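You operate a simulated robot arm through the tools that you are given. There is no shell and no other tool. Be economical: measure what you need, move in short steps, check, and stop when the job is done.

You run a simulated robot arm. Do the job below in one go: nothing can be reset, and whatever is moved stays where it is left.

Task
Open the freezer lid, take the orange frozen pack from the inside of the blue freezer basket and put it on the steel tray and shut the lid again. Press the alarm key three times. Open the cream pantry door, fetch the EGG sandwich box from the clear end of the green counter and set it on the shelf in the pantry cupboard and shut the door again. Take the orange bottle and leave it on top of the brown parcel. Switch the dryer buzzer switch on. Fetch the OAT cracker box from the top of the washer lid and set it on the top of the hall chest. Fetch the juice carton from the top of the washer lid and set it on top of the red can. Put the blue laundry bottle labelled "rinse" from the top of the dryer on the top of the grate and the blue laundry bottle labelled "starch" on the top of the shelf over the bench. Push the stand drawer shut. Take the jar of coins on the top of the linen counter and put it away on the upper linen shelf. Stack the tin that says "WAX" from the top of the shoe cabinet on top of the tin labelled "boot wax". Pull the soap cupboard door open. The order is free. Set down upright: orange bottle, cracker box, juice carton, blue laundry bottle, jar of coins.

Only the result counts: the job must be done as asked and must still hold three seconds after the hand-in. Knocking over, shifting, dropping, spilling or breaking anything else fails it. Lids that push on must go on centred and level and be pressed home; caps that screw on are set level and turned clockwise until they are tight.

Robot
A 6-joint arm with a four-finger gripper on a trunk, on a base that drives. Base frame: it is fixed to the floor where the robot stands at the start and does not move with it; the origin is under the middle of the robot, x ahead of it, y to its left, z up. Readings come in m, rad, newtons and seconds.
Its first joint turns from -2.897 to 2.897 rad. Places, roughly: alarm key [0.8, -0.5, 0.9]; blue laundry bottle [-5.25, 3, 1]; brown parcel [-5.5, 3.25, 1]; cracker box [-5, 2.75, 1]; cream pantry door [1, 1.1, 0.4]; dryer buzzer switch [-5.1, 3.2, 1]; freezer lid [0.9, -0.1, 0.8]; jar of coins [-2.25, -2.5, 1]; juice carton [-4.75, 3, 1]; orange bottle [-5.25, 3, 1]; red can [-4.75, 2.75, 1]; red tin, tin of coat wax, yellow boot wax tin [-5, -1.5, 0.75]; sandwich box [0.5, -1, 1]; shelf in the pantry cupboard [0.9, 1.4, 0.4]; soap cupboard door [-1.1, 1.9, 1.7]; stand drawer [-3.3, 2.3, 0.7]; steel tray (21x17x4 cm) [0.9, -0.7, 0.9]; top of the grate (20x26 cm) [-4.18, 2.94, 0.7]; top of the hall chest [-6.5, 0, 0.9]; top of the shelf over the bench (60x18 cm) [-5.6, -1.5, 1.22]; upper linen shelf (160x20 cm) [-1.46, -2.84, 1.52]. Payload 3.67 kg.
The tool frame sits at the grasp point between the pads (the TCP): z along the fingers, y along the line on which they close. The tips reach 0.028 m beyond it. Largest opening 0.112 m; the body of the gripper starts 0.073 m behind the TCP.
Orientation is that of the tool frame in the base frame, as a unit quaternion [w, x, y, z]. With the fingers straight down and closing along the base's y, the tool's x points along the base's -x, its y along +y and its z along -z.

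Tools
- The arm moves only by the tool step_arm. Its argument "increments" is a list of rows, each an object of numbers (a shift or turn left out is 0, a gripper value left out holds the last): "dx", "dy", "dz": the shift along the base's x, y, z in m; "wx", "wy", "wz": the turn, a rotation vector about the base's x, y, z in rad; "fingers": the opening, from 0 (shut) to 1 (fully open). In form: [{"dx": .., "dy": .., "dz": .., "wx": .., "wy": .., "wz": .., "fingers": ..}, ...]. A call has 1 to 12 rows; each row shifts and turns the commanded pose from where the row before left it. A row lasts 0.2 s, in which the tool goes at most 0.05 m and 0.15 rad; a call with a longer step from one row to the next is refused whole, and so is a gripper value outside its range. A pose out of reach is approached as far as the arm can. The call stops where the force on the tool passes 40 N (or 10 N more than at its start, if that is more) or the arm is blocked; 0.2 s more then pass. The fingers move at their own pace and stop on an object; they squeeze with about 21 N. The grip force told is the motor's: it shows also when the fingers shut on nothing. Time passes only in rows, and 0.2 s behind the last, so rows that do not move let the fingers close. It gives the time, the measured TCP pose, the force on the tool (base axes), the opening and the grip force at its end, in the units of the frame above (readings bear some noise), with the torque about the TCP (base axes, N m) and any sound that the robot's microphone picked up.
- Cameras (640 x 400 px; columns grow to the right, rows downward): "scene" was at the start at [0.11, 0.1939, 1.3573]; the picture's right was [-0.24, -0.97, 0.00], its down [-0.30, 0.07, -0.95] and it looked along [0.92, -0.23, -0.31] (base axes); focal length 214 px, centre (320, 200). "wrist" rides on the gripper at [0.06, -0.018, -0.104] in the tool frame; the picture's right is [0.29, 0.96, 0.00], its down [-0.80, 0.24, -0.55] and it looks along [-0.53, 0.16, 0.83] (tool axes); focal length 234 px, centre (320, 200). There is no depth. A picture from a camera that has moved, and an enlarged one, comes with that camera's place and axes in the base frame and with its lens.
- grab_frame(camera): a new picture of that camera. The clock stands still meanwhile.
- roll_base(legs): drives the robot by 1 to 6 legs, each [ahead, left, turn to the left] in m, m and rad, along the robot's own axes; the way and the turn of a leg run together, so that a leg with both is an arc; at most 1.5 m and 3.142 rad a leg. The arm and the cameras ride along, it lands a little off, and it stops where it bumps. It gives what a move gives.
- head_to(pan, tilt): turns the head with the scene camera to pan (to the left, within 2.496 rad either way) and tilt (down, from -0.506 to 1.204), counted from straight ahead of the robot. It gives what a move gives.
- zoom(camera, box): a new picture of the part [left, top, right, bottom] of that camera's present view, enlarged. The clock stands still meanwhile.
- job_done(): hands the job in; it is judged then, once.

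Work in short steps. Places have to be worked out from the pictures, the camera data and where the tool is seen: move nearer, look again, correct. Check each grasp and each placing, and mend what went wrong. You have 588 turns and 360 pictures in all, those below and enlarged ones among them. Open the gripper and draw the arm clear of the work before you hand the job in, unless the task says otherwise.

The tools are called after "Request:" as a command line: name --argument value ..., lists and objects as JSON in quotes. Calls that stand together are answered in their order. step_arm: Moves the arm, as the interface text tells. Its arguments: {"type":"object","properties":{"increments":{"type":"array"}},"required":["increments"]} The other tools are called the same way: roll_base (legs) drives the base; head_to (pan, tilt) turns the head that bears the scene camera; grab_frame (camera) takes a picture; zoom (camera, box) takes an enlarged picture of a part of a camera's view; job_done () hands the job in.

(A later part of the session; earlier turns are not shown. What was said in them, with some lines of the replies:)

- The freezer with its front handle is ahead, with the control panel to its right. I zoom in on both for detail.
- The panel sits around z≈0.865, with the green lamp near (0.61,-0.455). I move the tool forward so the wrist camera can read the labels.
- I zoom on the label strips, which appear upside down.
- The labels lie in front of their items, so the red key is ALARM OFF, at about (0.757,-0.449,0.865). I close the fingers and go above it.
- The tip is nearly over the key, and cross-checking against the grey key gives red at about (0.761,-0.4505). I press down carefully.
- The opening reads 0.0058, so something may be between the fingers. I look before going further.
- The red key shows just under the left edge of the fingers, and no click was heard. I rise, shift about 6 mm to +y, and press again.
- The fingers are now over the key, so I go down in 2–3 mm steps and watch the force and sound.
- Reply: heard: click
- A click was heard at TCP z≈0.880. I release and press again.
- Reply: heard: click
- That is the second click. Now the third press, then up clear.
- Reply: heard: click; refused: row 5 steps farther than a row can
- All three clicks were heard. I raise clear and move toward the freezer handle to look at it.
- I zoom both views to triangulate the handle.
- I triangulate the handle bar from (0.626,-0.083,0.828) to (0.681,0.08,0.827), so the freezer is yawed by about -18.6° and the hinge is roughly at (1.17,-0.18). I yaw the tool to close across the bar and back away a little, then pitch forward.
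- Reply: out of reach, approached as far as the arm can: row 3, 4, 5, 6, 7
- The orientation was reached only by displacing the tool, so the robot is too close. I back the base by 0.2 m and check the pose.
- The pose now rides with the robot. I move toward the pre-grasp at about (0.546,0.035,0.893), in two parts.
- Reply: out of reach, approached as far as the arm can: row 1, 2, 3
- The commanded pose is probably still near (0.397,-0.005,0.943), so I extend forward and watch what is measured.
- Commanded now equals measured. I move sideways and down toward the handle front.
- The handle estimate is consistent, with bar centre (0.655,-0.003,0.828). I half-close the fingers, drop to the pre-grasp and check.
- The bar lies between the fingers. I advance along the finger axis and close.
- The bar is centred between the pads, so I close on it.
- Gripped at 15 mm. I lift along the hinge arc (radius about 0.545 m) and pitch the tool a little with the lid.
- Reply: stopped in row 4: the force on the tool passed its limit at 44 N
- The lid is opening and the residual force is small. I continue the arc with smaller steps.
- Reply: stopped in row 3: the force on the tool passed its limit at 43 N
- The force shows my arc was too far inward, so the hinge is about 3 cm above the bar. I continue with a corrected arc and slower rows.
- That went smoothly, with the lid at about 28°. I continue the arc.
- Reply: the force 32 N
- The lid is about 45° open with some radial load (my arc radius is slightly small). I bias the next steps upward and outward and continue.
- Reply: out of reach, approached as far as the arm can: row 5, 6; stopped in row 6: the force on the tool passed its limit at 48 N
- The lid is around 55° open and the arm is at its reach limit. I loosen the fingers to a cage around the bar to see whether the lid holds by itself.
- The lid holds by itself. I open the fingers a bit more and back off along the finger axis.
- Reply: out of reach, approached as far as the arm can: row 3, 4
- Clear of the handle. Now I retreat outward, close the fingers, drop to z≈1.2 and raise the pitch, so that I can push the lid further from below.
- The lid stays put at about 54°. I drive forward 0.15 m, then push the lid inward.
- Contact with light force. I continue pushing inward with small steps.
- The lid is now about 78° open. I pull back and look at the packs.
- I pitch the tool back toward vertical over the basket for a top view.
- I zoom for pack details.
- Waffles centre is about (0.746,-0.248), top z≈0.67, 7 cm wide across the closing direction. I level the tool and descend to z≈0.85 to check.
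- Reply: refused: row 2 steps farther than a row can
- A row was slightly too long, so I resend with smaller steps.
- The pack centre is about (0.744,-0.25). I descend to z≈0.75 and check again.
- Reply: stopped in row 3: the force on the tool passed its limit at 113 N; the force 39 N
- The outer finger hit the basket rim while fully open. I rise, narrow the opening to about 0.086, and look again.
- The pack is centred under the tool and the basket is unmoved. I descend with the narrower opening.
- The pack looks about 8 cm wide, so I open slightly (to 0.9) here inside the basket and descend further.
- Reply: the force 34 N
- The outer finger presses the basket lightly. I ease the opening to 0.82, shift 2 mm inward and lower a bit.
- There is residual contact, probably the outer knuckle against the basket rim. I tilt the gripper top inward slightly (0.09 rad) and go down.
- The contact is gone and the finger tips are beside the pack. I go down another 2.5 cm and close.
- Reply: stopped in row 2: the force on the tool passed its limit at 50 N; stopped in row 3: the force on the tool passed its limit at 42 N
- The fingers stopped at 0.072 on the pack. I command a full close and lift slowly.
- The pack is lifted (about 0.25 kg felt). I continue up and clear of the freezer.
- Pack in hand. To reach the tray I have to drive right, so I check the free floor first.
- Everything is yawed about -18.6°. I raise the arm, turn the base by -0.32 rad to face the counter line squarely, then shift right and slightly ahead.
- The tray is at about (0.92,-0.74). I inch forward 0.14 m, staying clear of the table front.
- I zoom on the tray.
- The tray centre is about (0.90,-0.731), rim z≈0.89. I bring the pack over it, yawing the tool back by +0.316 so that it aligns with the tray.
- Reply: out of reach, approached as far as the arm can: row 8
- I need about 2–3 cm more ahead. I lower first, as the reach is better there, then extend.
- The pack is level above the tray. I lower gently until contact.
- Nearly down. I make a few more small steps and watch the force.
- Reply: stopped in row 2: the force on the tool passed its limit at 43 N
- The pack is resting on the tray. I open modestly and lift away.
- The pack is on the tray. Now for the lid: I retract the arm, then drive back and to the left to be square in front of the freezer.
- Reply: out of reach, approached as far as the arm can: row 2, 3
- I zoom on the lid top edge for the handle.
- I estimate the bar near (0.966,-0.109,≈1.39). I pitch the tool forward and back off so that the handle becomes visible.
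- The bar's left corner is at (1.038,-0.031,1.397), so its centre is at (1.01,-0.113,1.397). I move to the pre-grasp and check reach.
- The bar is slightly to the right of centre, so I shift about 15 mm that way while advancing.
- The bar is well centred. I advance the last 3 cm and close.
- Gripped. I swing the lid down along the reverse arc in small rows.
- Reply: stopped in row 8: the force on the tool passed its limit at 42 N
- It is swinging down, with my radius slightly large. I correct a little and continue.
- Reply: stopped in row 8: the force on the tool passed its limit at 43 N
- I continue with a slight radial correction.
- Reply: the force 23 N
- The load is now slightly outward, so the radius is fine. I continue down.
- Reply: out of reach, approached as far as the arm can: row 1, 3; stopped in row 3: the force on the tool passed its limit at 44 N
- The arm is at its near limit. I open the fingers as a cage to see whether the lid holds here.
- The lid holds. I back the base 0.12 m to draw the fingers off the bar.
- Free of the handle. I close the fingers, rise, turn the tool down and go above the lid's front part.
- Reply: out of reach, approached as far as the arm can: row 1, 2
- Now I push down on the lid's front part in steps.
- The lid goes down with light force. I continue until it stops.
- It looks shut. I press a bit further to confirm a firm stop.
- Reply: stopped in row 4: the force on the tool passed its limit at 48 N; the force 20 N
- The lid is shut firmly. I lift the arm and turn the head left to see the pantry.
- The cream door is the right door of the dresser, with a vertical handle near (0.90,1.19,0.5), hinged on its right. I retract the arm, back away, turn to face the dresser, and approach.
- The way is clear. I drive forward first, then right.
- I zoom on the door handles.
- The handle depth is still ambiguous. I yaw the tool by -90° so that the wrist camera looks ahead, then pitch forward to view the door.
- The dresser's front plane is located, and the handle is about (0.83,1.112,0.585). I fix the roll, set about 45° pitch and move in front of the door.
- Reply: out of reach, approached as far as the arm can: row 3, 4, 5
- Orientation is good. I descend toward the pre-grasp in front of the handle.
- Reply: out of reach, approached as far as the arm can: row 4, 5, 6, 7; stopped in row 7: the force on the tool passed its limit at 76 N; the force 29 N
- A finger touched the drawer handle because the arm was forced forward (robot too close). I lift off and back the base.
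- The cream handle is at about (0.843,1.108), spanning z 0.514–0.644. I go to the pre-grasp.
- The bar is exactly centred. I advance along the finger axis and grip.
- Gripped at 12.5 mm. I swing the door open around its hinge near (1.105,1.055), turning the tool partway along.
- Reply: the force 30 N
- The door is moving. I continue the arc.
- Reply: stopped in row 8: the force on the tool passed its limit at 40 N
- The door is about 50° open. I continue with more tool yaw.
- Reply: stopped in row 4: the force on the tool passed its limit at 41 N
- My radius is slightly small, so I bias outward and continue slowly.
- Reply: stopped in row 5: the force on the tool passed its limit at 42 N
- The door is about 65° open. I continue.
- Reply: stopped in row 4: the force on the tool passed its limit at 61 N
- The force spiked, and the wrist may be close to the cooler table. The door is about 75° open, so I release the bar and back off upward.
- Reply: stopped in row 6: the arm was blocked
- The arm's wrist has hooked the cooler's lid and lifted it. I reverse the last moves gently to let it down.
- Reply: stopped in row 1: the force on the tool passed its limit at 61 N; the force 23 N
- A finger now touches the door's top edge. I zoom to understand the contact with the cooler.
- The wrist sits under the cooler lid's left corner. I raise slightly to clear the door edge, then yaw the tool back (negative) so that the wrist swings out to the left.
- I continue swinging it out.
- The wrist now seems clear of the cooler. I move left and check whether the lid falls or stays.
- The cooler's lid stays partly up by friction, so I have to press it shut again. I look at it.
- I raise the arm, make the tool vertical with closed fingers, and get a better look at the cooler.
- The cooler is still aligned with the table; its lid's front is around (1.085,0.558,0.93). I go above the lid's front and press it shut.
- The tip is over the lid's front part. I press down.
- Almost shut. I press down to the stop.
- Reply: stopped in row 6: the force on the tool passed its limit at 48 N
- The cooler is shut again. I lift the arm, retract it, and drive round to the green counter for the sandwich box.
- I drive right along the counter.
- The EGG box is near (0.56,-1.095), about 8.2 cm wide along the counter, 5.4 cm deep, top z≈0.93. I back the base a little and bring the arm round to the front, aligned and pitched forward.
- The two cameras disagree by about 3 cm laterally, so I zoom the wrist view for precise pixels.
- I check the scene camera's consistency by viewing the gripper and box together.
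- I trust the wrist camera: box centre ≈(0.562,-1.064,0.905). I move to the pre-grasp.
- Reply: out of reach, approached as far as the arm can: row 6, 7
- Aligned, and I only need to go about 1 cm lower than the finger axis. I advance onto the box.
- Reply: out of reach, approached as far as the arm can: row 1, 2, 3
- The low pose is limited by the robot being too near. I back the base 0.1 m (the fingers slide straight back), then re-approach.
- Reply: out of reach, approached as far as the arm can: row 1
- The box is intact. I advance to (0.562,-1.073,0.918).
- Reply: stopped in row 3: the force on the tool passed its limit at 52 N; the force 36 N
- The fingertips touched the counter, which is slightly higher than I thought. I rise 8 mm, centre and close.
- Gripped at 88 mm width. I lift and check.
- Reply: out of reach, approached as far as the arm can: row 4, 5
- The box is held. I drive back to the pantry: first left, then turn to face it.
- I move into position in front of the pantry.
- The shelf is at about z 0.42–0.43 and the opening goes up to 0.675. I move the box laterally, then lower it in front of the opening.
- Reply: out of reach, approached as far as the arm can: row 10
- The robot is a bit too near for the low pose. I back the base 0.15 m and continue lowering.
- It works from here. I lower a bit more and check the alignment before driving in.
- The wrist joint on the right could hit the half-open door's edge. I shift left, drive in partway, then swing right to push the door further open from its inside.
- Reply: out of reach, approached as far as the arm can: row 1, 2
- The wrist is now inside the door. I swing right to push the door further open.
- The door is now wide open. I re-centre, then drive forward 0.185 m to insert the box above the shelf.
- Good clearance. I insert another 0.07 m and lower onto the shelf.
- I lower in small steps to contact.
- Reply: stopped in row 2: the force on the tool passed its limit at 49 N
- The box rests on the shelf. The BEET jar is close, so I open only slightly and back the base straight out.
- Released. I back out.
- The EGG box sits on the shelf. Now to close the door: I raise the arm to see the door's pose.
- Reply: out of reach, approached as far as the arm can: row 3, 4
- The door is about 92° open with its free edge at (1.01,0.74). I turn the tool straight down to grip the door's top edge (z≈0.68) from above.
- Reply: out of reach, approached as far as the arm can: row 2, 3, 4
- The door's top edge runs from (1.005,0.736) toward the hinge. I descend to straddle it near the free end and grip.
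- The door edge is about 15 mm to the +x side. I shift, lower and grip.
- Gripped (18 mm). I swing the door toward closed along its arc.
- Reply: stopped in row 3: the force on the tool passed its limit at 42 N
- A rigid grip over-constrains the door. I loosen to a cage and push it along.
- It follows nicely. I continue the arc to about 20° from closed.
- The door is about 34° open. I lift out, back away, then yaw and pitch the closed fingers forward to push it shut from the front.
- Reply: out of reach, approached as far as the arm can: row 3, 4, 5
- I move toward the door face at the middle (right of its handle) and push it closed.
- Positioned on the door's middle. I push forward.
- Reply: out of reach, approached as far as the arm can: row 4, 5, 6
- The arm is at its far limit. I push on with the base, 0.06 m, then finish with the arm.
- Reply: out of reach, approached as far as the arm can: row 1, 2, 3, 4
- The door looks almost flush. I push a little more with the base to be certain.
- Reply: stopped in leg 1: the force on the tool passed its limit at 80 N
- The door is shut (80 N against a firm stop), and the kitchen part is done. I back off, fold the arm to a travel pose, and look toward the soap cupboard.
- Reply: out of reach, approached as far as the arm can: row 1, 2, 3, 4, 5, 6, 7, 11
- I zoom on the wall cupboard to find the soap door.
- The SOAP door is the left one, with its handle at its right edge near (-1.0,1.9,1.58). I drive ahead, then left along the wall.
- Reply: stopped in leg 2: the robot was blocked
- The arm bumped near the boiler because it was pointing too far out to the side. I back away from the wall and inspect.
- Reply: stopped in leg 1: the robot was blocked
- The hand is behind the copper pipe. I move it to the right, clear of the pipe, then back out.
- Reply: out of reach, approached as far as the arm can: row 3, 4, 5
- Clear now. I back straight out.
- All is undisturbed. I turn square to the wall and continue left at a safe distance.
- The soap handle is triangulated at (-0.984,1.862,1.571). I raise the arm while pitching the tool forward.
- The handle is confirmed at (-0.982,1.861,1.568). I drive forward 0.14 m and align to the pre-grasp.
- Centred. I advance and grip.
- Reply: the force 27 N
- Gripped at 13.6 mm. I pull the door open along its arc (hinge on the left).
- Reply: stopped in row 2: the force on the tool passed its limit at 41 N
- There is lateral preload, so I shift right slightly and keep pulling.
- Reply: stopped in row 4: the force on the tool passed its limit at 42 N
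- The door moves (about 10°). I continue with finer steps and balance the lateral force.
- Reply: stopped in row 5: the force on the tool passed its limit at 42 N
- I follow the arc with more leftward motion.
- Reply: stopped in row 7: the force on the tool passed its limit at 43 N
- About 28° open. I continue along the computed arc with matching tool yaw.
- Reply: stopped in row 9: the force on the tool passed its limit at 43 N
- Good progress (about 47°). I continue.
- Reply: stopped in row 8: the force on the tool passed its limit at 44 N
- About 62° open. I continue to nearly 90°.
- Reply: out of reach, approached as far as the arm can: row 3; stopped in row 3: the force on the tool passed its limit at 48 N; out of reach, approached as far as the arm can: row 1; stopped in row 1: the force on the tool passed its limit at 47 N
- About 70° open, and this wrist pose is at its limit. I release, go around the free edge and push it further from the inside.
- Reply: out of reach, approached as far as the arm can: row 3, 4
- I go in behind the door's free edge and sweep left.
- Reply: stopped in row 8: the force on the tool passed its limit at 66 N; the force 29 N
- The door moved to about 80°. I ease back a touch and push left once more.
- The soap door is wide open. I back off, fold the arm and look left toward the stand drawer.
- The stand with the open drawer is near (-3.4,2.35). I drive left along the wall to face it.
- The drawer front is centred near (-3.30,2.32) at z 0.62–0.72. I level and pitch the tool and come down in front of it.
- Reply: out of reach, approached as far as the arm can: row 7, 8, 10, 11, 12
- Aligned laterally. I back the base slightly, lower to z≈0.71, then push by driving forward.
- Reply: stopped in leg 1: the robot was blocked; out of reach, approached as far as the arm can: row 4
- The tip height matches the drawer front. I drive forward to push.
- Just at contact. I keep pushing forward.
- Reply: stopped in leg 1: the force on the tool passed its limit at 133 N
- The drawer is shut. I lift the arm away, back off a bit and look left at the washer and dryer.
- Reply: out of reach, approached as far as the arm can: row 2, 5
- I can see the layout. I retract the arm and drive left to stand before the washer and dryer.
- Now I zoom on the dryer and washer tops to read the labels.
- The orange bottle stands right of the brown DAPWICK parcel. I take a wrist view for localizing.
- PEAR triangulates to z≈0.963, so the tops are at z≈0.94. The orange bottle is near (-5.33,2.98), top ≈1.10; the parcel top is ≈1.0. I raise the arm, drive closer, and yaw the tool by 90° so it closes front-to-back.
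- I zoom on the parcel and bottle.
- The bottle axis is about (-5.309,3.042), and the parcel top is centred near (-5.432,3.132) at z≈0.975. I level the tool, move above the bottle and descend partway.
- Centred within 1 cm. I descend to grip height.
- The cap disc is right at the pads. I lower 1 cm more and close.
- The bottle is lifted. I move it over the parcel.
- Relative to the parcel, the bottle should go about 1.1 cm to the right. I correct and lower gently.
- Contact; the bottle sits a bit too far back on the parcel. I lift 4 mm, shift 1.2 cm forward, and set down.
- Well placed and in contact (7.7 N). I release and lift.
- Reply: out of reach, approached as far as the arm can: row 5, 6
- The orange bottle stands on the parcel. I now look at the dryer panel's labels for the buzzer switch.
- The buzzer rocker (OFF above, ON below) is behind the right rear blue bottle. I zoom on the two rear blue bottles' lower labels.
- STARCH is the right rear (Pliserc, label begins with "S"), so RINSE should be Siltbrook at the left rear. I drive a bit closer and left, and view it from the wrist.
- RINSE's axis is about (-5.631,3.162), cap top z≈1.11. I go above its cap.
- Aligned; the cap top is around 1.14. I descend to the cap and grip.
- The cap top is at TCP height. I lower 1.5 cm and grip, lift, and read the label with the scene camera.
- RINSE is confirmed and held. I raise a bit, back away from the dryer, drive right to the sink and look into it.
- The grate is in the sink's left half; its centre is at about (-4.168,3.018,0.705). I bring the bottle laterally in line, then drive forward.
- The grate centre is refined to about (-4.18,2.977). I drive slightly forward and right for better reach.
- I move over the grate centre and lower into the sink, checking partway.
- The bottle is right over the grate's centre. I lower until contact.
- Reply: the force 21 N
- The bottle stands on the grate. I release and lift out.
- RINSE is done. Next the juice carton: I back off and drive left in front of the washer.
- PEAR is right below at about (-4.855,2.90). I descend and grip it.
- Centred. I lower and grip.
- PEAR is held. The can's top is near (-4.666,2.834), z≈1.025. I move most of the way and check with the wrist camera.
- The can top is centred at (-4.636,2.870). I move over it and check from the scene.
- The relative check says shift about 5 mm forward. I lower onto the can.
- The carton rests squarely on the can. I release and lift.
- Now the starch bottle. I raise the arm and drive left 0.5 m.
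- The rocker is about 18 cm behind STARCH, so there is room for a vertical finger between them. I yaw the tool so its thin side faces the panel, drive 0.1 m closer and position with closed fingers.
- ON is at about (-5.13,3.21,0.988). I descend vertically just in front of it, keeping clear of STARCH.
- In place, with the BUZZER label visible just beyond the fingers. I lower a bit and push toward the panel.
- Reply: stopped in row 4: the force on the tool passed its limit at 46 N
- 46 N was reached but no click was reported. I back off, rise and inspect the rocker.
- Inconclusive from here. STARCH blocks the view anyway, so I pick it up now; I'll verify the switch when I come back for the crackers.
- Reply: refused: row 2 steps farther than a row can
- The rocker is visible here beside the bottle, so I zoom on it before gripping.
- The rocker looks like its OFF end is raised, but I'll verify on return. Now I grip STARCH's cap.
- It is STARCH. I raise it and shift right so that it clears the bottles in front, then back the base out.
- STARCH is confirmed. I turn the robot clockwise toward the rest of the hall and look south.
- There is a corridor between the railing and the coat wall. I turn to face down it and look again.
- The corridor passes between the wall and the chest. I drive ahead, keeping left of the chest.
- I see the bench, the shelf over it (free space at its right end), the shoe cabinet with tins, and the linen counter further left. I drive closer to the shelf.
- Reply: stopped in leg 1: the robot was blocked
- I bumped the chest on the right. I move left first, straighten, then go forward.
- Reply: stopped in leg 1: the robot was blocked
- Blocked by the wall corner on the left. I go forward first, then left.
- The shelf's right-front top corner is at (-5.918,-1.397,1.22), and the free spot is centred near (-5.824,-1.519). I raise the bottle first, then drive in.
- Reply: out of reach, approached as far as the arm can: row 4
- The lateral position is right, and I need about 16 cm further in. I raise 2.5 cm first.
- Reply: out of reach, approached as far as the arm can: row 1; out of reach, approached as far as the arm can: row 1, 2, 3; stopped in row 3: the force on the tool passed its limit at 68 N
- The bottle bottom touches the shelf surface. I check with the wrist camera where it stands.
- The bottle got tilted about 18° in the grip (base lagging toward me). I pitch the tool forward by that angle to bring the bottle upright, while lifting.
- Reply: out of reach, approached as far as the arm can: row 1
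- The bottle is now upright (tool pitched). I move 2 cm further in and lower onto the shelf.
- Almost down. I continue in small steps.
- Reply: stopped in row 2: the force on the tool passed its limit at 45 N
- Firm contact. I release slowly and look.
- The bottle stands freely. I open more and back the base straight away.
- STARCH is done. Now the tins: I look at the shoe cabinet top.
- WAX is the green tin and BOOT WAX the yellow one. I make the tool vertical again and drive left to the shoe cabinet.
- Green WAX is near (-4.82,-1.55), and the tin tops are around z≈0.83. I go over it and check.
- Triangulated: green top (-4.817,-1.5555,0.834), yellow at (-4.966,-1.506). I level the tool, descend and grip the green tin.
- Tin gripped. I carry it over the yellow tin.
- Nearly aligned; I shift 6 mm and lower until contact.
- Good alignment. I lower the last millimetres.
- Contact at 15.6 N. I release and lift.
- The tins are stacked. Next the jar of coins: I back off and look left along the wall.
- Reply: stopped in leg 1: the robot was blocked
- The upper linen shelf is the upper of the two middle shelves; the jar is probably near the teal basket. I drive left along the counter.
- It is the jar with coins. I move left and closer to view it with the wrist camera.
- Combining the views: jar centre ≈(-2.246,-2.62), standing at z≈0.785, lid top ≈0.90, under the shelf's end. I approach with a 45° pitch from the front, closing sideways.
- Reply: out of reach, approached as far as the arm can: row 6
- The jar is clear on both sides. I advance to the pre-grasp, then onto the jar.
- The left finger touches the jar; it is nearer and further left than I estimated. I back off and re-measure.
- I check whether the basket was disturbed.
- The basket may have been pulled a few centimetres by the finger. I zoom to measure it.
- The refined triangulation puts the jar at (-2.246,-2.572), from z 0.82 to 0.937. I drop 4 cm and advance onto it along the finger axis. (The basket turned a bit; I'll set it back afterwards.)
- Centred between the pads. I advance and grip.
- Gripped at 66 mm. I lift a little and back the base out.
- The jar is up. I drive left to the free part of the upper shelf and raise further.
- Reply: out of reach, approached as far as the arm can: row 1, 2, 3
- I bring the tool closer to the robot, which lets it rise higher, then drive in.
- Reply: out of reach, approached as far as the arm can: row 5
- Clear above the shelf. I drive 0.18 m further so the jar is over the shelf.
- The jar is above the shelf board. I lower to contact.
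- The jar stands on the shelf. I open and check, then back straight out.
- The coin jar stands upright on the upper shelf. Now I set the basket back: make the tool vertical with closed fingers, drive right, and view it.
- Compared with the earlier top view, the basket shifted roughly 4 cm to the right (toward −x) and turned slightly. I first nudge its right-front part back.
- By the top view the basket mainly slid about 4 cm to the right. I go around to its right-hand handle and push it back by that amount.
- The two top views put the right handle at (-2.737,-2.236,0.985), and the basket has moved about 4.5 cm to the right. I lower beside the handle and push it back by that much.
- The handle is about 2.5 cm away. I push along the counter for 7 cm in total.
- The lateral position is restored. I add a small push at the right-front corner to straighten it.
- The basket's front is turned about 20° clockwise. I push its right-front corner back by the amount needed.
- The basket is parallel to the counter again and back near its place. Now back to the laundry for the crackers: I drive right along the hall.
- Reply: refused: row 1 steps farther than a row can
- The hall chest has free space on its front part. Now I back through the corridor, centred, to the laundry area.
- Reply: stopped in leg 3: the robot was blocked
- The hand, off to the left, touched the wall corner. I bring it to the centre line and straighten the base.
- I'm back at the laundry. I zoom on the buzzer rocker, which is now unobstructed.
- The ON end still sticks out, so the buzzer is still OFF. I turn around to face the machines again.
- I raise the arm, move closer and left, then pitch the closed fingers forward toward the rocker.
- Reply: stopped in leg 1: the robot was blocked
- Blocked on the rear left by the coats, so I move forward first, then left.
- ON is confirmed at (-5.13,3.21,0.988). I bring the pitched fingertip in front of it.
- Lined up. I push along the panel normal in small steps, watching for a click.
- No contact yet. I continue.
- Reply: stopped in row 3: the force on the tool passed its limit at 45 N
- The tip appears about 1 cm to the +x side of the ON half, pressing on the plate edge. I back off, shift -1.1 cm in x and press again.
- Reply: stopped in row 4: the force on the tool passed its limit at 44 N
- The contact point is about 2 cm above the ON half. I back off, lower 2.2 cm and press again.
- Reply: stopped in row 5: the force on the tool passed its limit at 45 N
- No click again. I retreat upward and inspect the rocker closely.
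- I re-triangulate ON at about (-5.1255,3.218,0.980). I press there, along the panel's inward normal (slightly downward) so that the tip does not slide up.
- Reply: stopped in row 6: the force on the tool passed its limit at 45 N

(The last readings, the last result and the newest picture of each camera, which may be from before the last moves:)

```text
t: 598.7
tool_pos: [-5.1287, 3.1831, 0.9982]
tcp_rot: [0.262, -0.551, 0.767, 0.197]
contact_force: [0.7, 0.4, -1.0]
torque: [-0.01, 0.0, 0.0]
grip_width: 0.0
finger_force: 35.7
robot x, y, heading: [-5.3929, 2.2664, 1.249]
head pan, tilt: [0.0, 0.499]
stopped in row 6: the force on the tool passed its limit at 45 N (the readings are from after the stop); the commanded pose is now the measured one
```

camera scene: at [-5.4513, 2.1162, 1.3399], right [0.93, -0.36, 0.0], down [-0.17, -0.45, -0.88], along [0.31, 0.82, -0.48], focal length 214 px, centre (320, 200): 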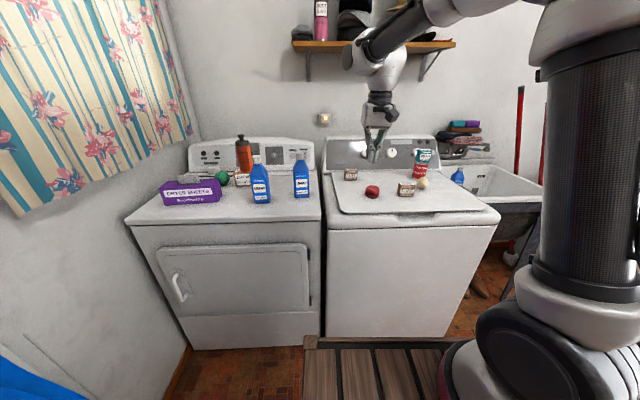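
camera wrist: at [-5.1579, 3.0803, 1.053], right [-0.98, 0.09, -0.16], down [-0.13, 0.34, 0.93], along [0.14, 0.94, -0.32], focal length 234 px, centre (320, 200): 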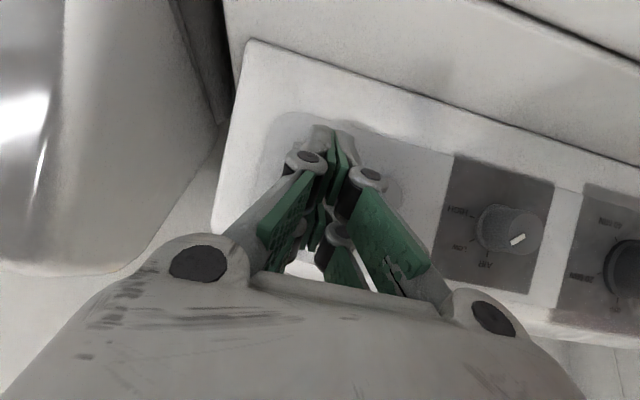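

Request:
step_arm --increments '[{"dx": -0.012, "dy": -0.036}, {"dx": -0.012, "dy": -0.036}, {"dx": -0.012, "dy": -0.036, "dz": 0.02}, {"dz": 0.045}, {"dz": 0.045}]'

Request:
zoom --camera "scene" --box '[354, 165, 374, 185]'

```text
t: 599.9
tool_pos: [-5.1663, 3.0743, 1.1118]
tcp_rot: [0.262, -0.552, 0.766, 0.198]
contact_force: [1.1, 0.2, -0.2]
torque: [0.04, 0.02, -0.01]
grip_width: 0.0002
finger_force: 35.4
robot x, y, heading: [-5.3929, 2.2695, 1.245]
head pan, tilt: [0.0, 0.499]
```

```text
16.00 times, centred on (364, 175) of scene
camera zoom: at [-5.5564, 2.4473, 1.3412], right [0.95, -0.32, 0.0], down [-0.15, -0.46, -0.88], along [0.28, 0.83, -0.48], focal length 3432 px, centre (-384, 600)
```

zoom: 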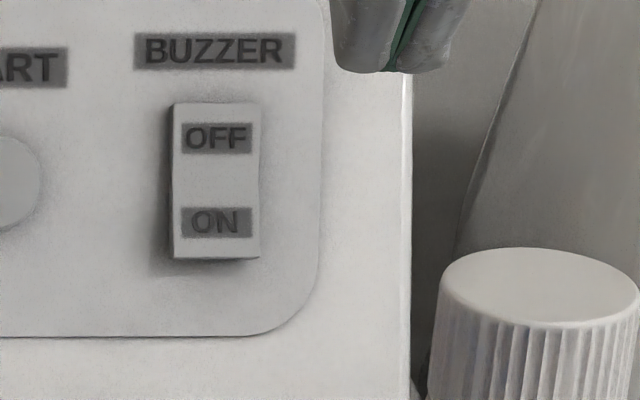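

The shading changed: the OFF half now looks tilted. I zoom in further to confirm.

Request:
zoom --camera "scene" --box '[357, 169, 364, 183]'

Request:
zoom --camera "wrist" --box '[280, 60, 380, 130]'

```text
16.00 times, centred on (360, 176) of scene
camera zoom: at [-5.5564, 2.4473, 1.3412], right [0.95, -0.32, 0.0], down [-0.15, -0.46, -0.88], along [0.28, 0.83, -0.48], focal length 3432 px, centre (-328, 584)
```

zoom: 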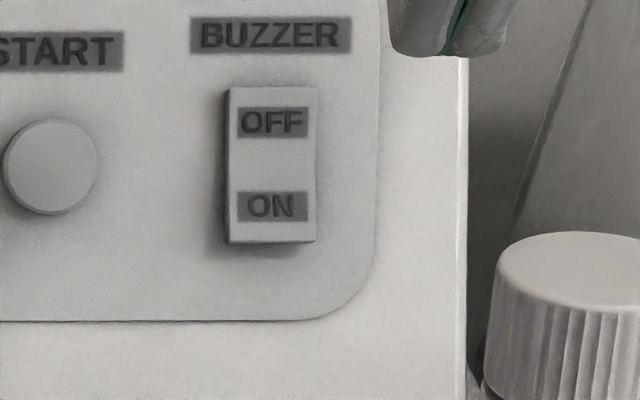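

```text
5.71 times, centred on (330, 95) of wrist
camera zoom: at [-5.1832, 2.9634, 1.1559], right [-0.98, 0.08, -0.17], down [-0.13, 0.34, 0.93], along [0.14, 0.94, -0.32], focal length 1338 px, centre (263, 800)
```

zoom: 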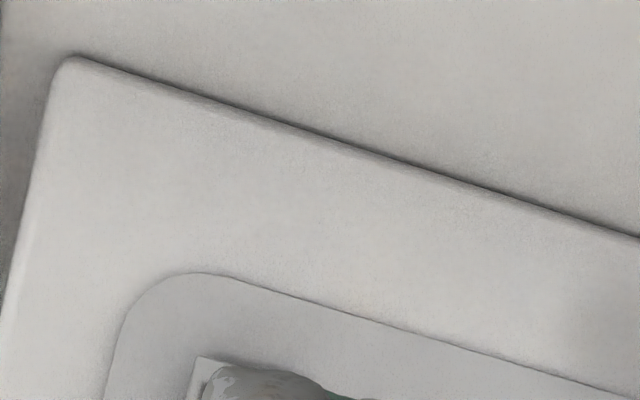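

Comparing the two close-ups: after the press at z≈0.970 the OFF half was raised (ON), but the last, higher press flipped it back. I repeat the lower press at z≈0.968.

Request:
step_arm --increments '[{"dx": 0.007, "dy": 0.0215, "dz": -0.034}, {"dx": 0.007, "dy": 0.0215, "dz": -0.034}, {"dx": 0.007, "dy": 0.0215, "dz": -0.034}, {"dx": 0.006, "dy": 0.0195, "dz": -0.0305}]'

Request:
step_arm --increments '[{"dx": 0.001, "dy": 0.003, "dz": -0.0005}, {"dx": 0.001, "dy": 0.003, "dz": -0.0005}, {"dx": 0.001, "dy": 0.003, "dz": -0.0005}, {"dx": 0.001, "dy": 0.003, "dz": -0.0005}, {"dx": 0.001, "dy": 0.003, "dz": -0.0005}, {"dx": 0.001, "dy": 0.003, "dz": -0.0005}, {"dx": 0.001, "dy": 0.003, "dz": -0.0005}, {"dx": 0.001, "dy": 0.003, "dz": -0.0005}, {"dx": 0.001, "dy": 0.003, "dz": -0.0005}]'

Request:
step_arm --increments '[{"dx": -0.012, "dy": -0.036}, {"dx": -0.012, "dy": -0.036}, {"dx": -0.012, "dy": -0.036, "dz": 0.02}, {"dz": 0.045}, {"dz": 0.045}, {"dz": 0.02}]'

Request:
zoom --camera "scene" --box '[357, 169, 364, 183]'

```text
t: 600.9
tool_pos: [-5.1388, 3.1566, 0.9778]
tcp_rot: [0.262, -0.551, 0.767, 0.199]
contact_force: [-0.1, -0.5, 0.6]
torque: [-0.01, -0.06, -0.02]
grip_width: 0.0
finger_force: 35.8
robot x, y, heading: [-5.3901, 2.2669, 1.249]
head pan, tilt: [0.0, 0.499]
```

```text
t: 602.9
tool_pos: [-5.1345, 3.177, 0.9737]
tcp_rot: [0.262, -0.552, 0.767, 0.197]
contact_force: [1.0, 0.4, -0.7]
torque: [0.01, -0.03, 0.01]
grip_width: 0.0
finger_force: 36.1
robot x, y, heading: [-5.389, 2.2663, 1.249]
head pan, tilt: [0.0, 0.499]
stopped in row 9: the force on the tool passed its limit at 48 N (the readings are from after the stop); the commanded pose is now the measured one
```

```text
t: 604.3
tool_pos: [-5.1694, 3.0706, 1.1038]
tcp_rot: [0.261, -0.553, 0.766, 0.198]
contact_force: [0.6, 0.2, 0.3]
torque: [0.0, 0.01, 0.01]
grip_width: 0.0001
finger_force: 35.4
robot x, y, heading: [-5.3947, 2.2673, 1.252]
head pan, tilt: [0.0, 0.499]
```

```text
16.00 times, centred on (360, 176) of scene
camera zoom: at [-5.5571, 2.4464, 1.3412], right [0.95, -0.32, 0.0], down [-0.15, -0.46, -0.88], along [0.28, 0.83, -0.48], focal length 3432 px, centre (-328, 584)
```

zoom: 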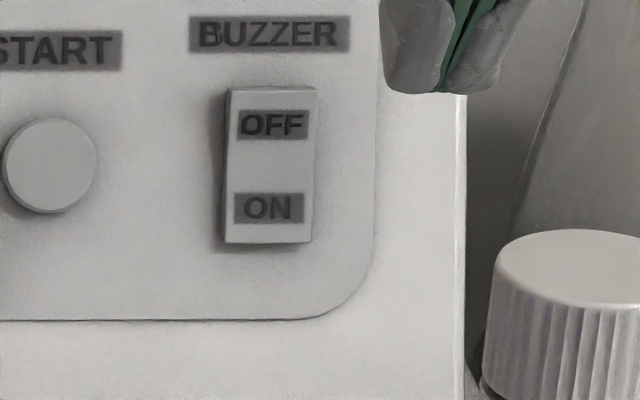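

The rocker now shows ON pressed in (OFF half raised). Next the OAT box: I make the tool vertical and move over it.

Request:
step_arm --increments '[{"wx": -0.123, "wy": 0.041, "dz": 0.03}, {"wx": -0.123, "wy": 0.041, "dz": 0.03}, {"wx": -0.123, "wy": 0.041, "dz": 0.02}, {"wx": -0.123, "wy": 0.041, "dx": 0.03, "dy": -0.02}, {"wx": -0.123, "wy": 0.041, "dx": 0.04, "dy": -0.02}, {"dx": 0.045, "dy": -0.02, "fingers": 0.9}, {"dx": 0.045, "dy": -0.02}, {"dx": 0.034, "dy": -0.02}]'

Request:
grab_frame --camera "wrist"

```text
t: 606.1
tool_pos: [-4.9764, 2.9682, 1.1848]
tcp_rot: [0.004, -0.584, 0.812, 0.011]
contact_force: [-1.2, -0.1, 0.1]
torque: [-0.04, -0.06, 0.02]
grip_width: 0.1007
finger_force: 0.1
robot x, y, heading: [-5.3935, 2.2674, 1.25]
head pan, tilt: [0.0, 0.499]
```

```text
46 pictures are left
camera wrist: at [-4.9761, 2.9042, 1.2874], right [-1.0, 0.03, 0.01], down [0.03, 0.82, 0.57], along [0.01, 0.57, -0.82], focal length 234 px, centre (320, 200)
```

wrist: 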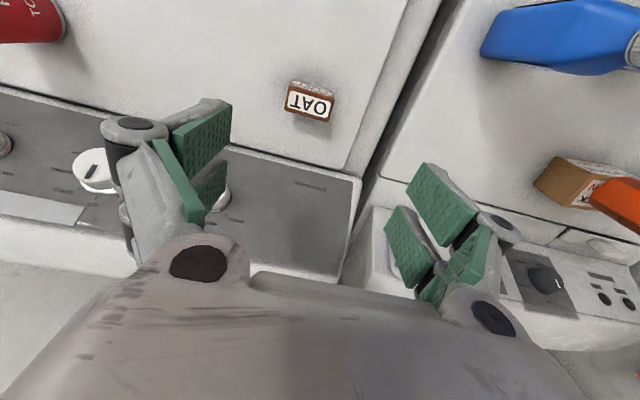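

OAT is at (-4.963,2.970). I descend, grip and lift.

Request:
step_arm --increments '[{"dx": 0.013, "dy": 0.002, "dz": -0.045}, {"dz": -0.045}, {"dz": -0.045}, {"dz": -0.045}, {"dz": -0.028}]'

Request:
grab_frame --camera "wrist"

```text
t: 607.3
tool_pos: [-4.9636, 2.9697, 0.9782]
tcp_rot: [0.004, -0.583, 0.812, 0.011]
contact_force: [0.5, -0.2, 0.2]
torque: [-0.01, -0.02, -0.02]
grip_width: 0.1007
finger_force: 0.0
robot x, y, heading: [-5.3908, 2.2658, 1.243]
head pan, tilt: [0.0, 0.499]
```

```text
45 pictures are left
camera wrist: at [-4.9646, 2.906, 1.0799], right [-1.0, 0.03, 0.01], down [0.03, 0.82, 0.57], along [0.01, 0.57, -0.82], focal length 234 px, centre (320, 200)
```

wrist: 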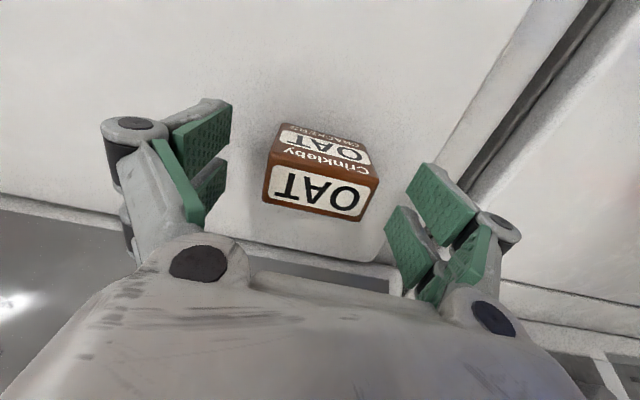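

Request:
step_arm --increments '[{"fingers": 0.5}, {"fingers": 0}, {}, {"dz": 0.03}, {"dz": 0.045}, {"dz": 0.045}, {"dz": 0.045}, {"dz": 0.045}]'

Request:
grab_frame --camera "wrist"

```text
t: 609.1
tool_pos: [-4.9601, 2.9711, 1.1893]
tcp_rot: [0.004, -0.583, 0.812, 0.012]
contact_force: [-0.1, -0.5, -1.2]
torque: [-0.03, 0.03, -0.04]
grip_width: 0.0598
finger_force: 21.8
robot x, y, heading: [-5.3941, 2.263, 1.249]
head pan, tilt: [0.0, 0.499]
```

```text
44 pictures are left
camera wrist: at [-4.9623, 2.9079, 1.2919], right [-1.0, 0.03, 0.01], down [0.03, 0.82, 0.57], along [0.01, 0.57, -0.82], focal length 234 px, centre (320, 200)
```

wrist: 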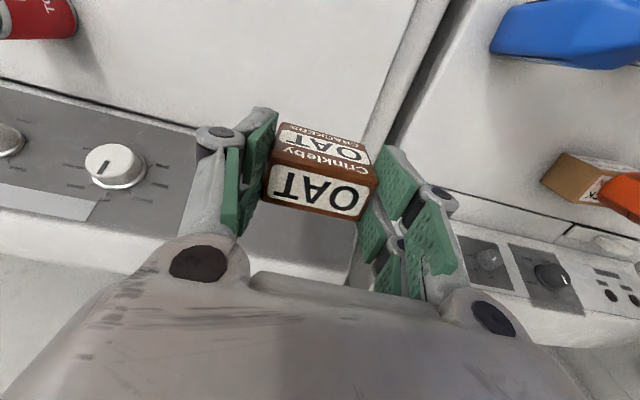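

OAT is held. I back out, turn clockwise to face the corridor.

Request:
roll_base --legs '[[-0.38, -0.12, 0], [0, 0, -1.57], [0, 0, -1.57]]'

Request:
roll_base --legs '[[0.4, 0, 0], [0.6, 0.03, 0]]'

```text
t: 619.1
tool_pos: [-5.788, 1.1237, 1.1898]
tcp_rot: [0.012, 0.796, 0.605, -0.005]
contact_force: [0.2, -0.7, -0.8]
torque: [-0.01, 0.02, 0.01]
grip_width: 0.0596
finger_force: 20.9
robot x, y, heading: [-5.3997, 1.8517, -1.838]
head pan, tilt: [0.0, 0.499]
```

```text
t: 624.6
tool_pos: [-6.0497, 0.1646, 1.1869]
tcp_rot: [0.014, 0.8, 0.6, -0.002]
contact_force: [1.0, 0.4, -1.2]
torque: [0.04, -0.02, -0.02]
grip_width: 0.0595
finger_force: 20.9
robot x, y, heading: [-5.6449, 0.8875, -1.85]
head pan, tilt: [0.0, 0.499]
```

I advance to reach the hall chest and check the view.

Request:
roll_base --legs '[[0.43, 0, -0.03]]'

Request:
head_to --pan -0.7 --tilt 0.6

Request:
grab_frame --camera "scene"

Request:
grab_frame --camera "wrist"

```text
t: 627.2
tool_pos: [-6.1976, -0.238, 1.1862]
tcp_rot: [0.014, 0.809, 0.587, -0.002]
contact_force: [0.4, 0.0, -0.7]
torque: [0.02, -0.01, 0.0]
grip_width: 0.0592
finger_force: 20.9
robot x, y, heading: [-5.7735, 0.4723, -1.884]
head pan, tilt: [0.0, 0.499]
```

```text
t: 628.3
tool_pos: [-6.199, -0.2364, 1.1863]
tcp_rot: [0.014, 0.808, 0.588, -0.003]
contact_force: [-0.4, 0.2, -0.7]
torque: [0.02, 0.01, -0.03]
grip_width: 0.0596
finger_force: 21.3
robot x, y, heading: [-5.7711, 0.4735, -1.879]
head pan, tilt: [-0.7, 0.6]
```

```text
43 pictures are left
camera scene: at [-5.6472, 0.3411, 1.3308], right [-0.53, 0.85, 0.0], down [0.48, 0.3, -0.83], along [-0.7, -0.44, -0.56], focal length 214 px, centre (320, 200)
```

scene: 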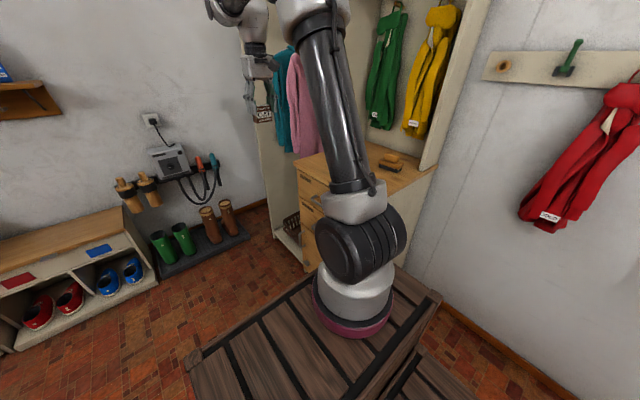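

```text
42 pictures are left
camera wrist: at [-6.1977, -0.171, 1.2889], right [1.0, -0.02, 0.01], down [-0.03, -0.82, 0.58], along [0.0, -0.58, -0.82], focal length 234 px, centre (320, 200)
```

wrist: 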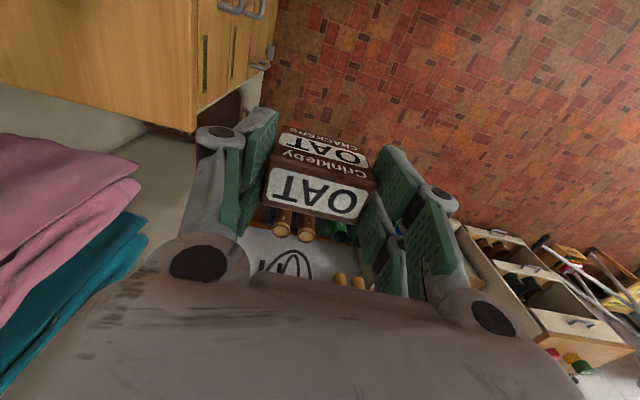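

I bring the box over the front-right part of the chest top, keeping away from the umbrella vase.

Request:
step_arm --increments '[{"dx": -0.005, "dy": 0.045}, {"dx": -0.005, "dy": 0.045}, {"dx": -0.01, "dy": 0.045}, {"dx": -0.02, "dy": 0.044}, {"dx": -0.03, "dy": 0.038}, {"dx": -0.03, "dy": 0.03}]'

Request:
grab_frame --camera "wrist"

Request:
grab_frame --camera "scene"

```text
t: 629.7
tool_pos: [-6.2988, 0.0063, 1.185]
tcp_rot: [0.014, 0.808, 0.588, -0.002]
contact_force: [0.3, -0.4, -0.2]
torque: [0.03, 0.01, -0.01]
grip_width: 0.0598
finger_force: 21.2
robot x, y, heading: [-5.7718, 0.4689, -1.877]
head pan, tilt: [-0.7, 0.6]
```

```text
41 pictures are left
camera wrist: at [-6.2991, 0.0737, 1.2876], right [1.0, -0.02, 0.01], down [-0.03, -0.82, 0.57], along [0.0, -0.57, -0.82], focal length 234 px, centre (320, 200)
```

wrist: 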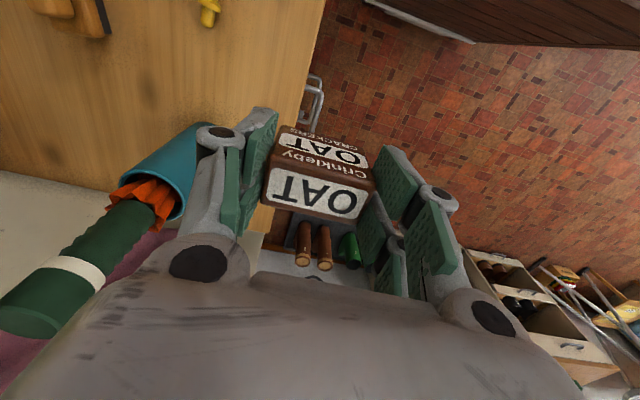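

```text
40 pictures are left
camera scene: at [-5.6468, 0.3411, 1.3307], right [-0.53, 0.85, 0.0], down [0.48, 0.3, -0.83], along [-0.7, -0.44, -0.56], focal length 214 px, centre (320, 200)
```

scene: 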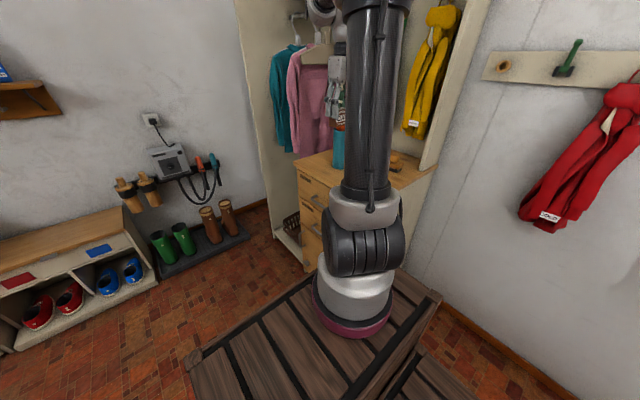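

The free spot is around (-6.37,0.035). I move there and lower.

Request:
step_arm --increments '[{"dx": -0.023, "dy": 0.01}, {"dx": -0.023, "dy": 0.01}, {"dx": -0.023, "dy": 0.009}, {"dz": -0.045}, {"dz": -0.045}, {"dz": -0.045}]'

Request:
grab_frame --camera "wrist"

```text
t: 631.1
tool_pos: [-6.369, 0.0394, 1.0518]
tcp_rot: [0.015, 0.809, 0.587, -0.002]
contact_force: [1.2, 0.0, -0.9]
torque: [-0.02, 0.02, 0.03]
grip_width: 0.0594
finger_force: 21.0
robot x, y, heading: [-5.7687, 0.4726, -1.885]
head pan, tilt: [-0.7, 0.6]
```

```text
39 pictures are left
camera wrist: at [-6.3681, 0.1053, 1.155], right [1.0, -0.02, 0.01], down [-0.03, -0.82, 0.58], along [0.0, -0.58, -0.82], focal length 234 px, centre (320, 200)
```

wrist: 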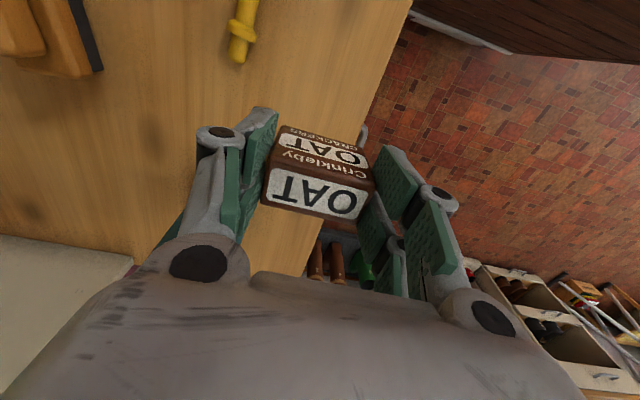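

I shift 2 cm further onto the chest and lower to contact.

Request:
step_arm --increments '[{"dx": -0.018, "dy": 0.01}, {"dz": -0.045}, {"dz": -0.035}, {"dz": -0.015}]'

Request:
step_arm --increments '[{"dz": -0.006}, {"dz": -0.006}, {"dz": -0.005}]'

Request:
grab_frame --camera "wrist"

```text
t: 632.1
tool_pos: [-6.3861, 0.0493, 0.9561]
tcp_rot: [0.015, 0.809, 0.588, -0.002]
contact_force: [-0.3, -0.7, -0.3]
torque: [0.0, 0.0, 0.01]
grip_width: 0.0597
finger_force: 20.9
robot x, y, heading: [-5.7685, 0.4717, -1.88]
head pan, tilt: [-0.7, 0.6]
```

```text
t: 632.9
tool_pos: [-6.3859, 0.0498, 0.9401]
tcp_rot: [0.015, 0.809, 0.588, -0.002]
contact_force: [-0.2, -0.5, -0.9]
torque: [0.01, -0.01, 0.02]
grip_width: 0.0596
finger_force: 20.4
robot x, y, heading: [-5.7673, 0.4744, -1.885]
head pan, tilt: [-0.7, 0.6]
```

```text
38 pictures are left
camera wrist: at [-6.3855, 0.1149, 1.0425], right [1.0, -0.02, 0.01], down [-0.03, -0.82, 0.58], along [0.0, -0.58, -0.82], focal length 234 px, centre (320, 200)
```

wrist: 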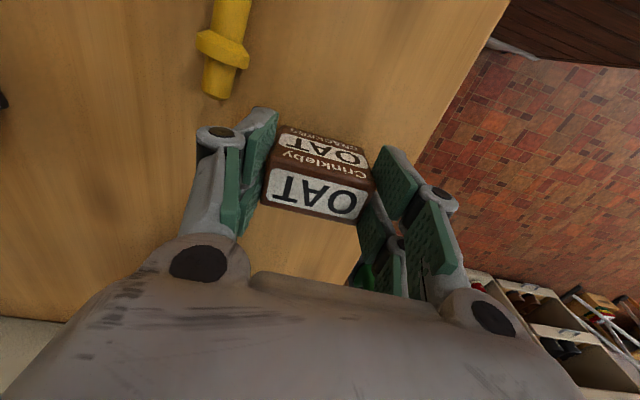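

Well placed. I lower in small steps to contact.

Request:
step_arm --increments '[{"dz": -0.004}, {"dz": -0.004}]'

Request:
step_arm --increments '[{"dz": -0.004}, {"dz": -0.004}]'

Request:
step_arm --increments '[{"dz": -0.004}, {"dz": -0.004}]'

```text
t: 633.5
tool_pos: [-6.3856, 0.049, 0.9329]
tcp_rot: [0.014, 0.809, 0.588, -0.003]
contact_force: [1.1, 0.0, 19.3]
torque: [-0.08, -0.01, 0.03]
grip_width: 0.0598
finger_force: 20.7
robot x, y, heading: [-5.7718, 0.4699, -1.884]
head pan, tilt: [-0.7, 0.6]
```

```text
t: 634.1
tool_pos: [-6.3858, 0.0494, 0.9228]
tcp_rot: [0.015, 0.809, 0.587, -0.002]
contact_force: [-1.5, 0.4, 19.6]
torque: [0.01, 0.13, -0.04]
grip_width: 0.0598
finger_force: 21.8
robot x, y, heading: [-5.7712, 0.4685, -1.879]
head pan, tilt: [-0.7, 0.6]
```

```text
t: 634.7
tool_pos: [-6.3857, 0.0485, 0.9155]
tcp_rot: [0.014, 0.809, 0.588, -0.002]
contact_force: [1.0, -0.5, 19.7]
torque: [-0.11, 0.12, 0.02]
grip_width: 0.06
finger_force: 21.2
robot x, y, heading: [-5.7715, 0.4702, -1.878]
head pan, tilt: [-0.7, 0.6]
```

The box is down. I release slightly and lift.

Request:
step_arm --increments '[{"dz": 0.003, "fingers": 0.68}, {}, {"dz": 0.03}, {"dz": 0.045}, {"dz": 0.045}, {"dz": 0.045}]'

Request:
grab_frame --camera "wrist"

```text
t: 636.1
tool_pos: [-6.3845, 0.0498, 1.0843]
tcp_rot: [0.015, 0.809, 0.588, -0.001]
contact_force: [-1.5, -0.3, -0.5]
torque: [0.02, 0.0, -0.01]
grip_width: 0.0765
finger_force: 0.1
robot x, y, heading: [-5.7713, 0.4681, -1.88]
head pan, tilt: [-0.7, 0.6]
```

```text
37 pictures are left
camera wrist: at [-6.3846, 0.1161, 1.187], right [1.0, -0.02, 0.02], down [-0.03, -0.82, 0.57], along [0.0, -0.57, -0.82], focal length 234 px, centre (320, 200)
```

wrist: 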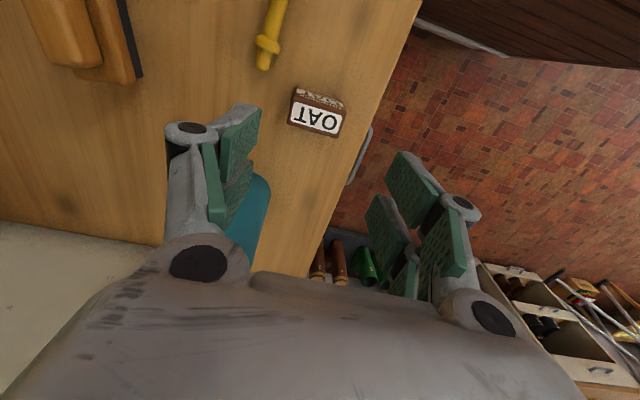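

OAT stands upright on the chest. I lift clear of the vase and draw the arm back over free floor with the gripper open.

Request:
step_arm --increments '[{"dz": 0.045}, {"dz": 0.045}, {"dz": 0.045}, {"dz": 0.04}, {"dx": 0.045}, {"dx": 0.045}, {"dx": 0.045, "fingers": 1}, {"dx": 0.04}, {"dx": 0.03}]'

Request:
roll_base --legs '[[-0.25, 0, 0]]'

Request:
head_to --pan -0.5 --tilt 0.5

Request:
grab_frame --camera "scene"

```text
t: 638.1
tool_pos: [-6.1788, 0.0498, 1.2574]
tcp_rot: [0.014, 0.809, 0.588, -0.001]
contact_force: [-1.1, 0.3, -0.6]
torque: [0.06, -0.03, 0.01]
grip_width: 0.1119
finger_force: 0.1
robot x, y, heading: [-5.7708, 0.4736, -1.879]
head pan, tilt: [-0.7, 0.6]
```

```text
t: 640.0
tool_pos: [-6.1034, 0.2942, 1.2569]
tcp_rot: [0.015, 0.811, 0.585, -0.002]
contact_force: [-0.6, 0.4, 0.4]
torque: [-0.02, 0.02, -0.01]
grip_width: 0.1121
finger_force: 0.1
robot x, y, heading: [-5.6903, 0.7123, -1.887]
head pan, tilt: [-0.7, 0.6]
```

```text
t: 640.7
tool_pos: [-6.1036, 0.2932, 1.2571]
tcp_rot: [0.015, 0.811, 0.585, -0.002]
contact_force: [0.2, -0.3, 1.1]
torque: [-0.02, 0.01, 0.01]
grip_width: 0.1121
finger_force: 0.1
robot x, y, heading: [-5.6923, 0.7126, -1.894]
head pan, tilt: [-0.499, 0.499]
```

```text
36 pictures are left
camera scene: at [-5.5608, 0.5655, 1.3398], right [-0.68, 0.73, 0.0], down [0.35, 0.33, -0.88], along [-0.64, -0.6, -0.48], focal length 214 px, centre (320, 200)
```

scene: 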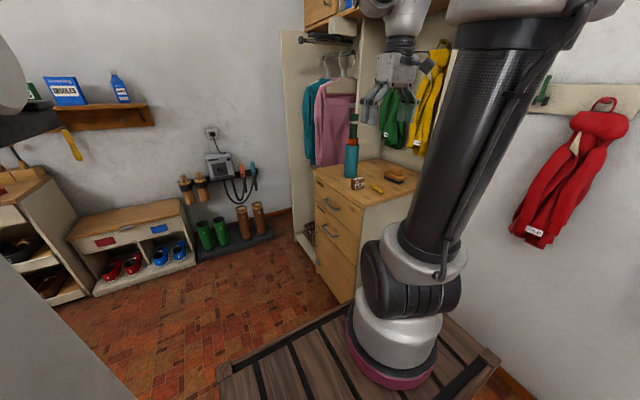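

OAT stands on the chest, STARCH stands on the shelf, and the arm is clear with the gripper open. I hand in the job.

Request:
job_done

```text
The job is handed in.
```

I've handed the job in with every listed task carried out, but three things the job didn't ask for were disturbed: two were moved and put back, and some furniture was bumped.

- **Teal laundry basket:** it was knocked sideways and turned while I was reaching for the coin jar. I pushed it back roughly into place and parallel with the counter, so it may still be off by a few centimetres.
- **Red cooler beside the freezer:** my arm lifted its lid while I was opening the pantry door. I pressed it shut again.
- **Bumps:** the robot or arm touched the boiler pipe, the hall chest and a few walls or cabinets. Nothing looked out of place afterwards where I checked.

I'm less sure of the dryer buzzer switch. The final close-up shows the ON half pressed in, but no click was heard. I judged it from the picture alone, after one press had flipped it back to OFF and I pressed ON again.
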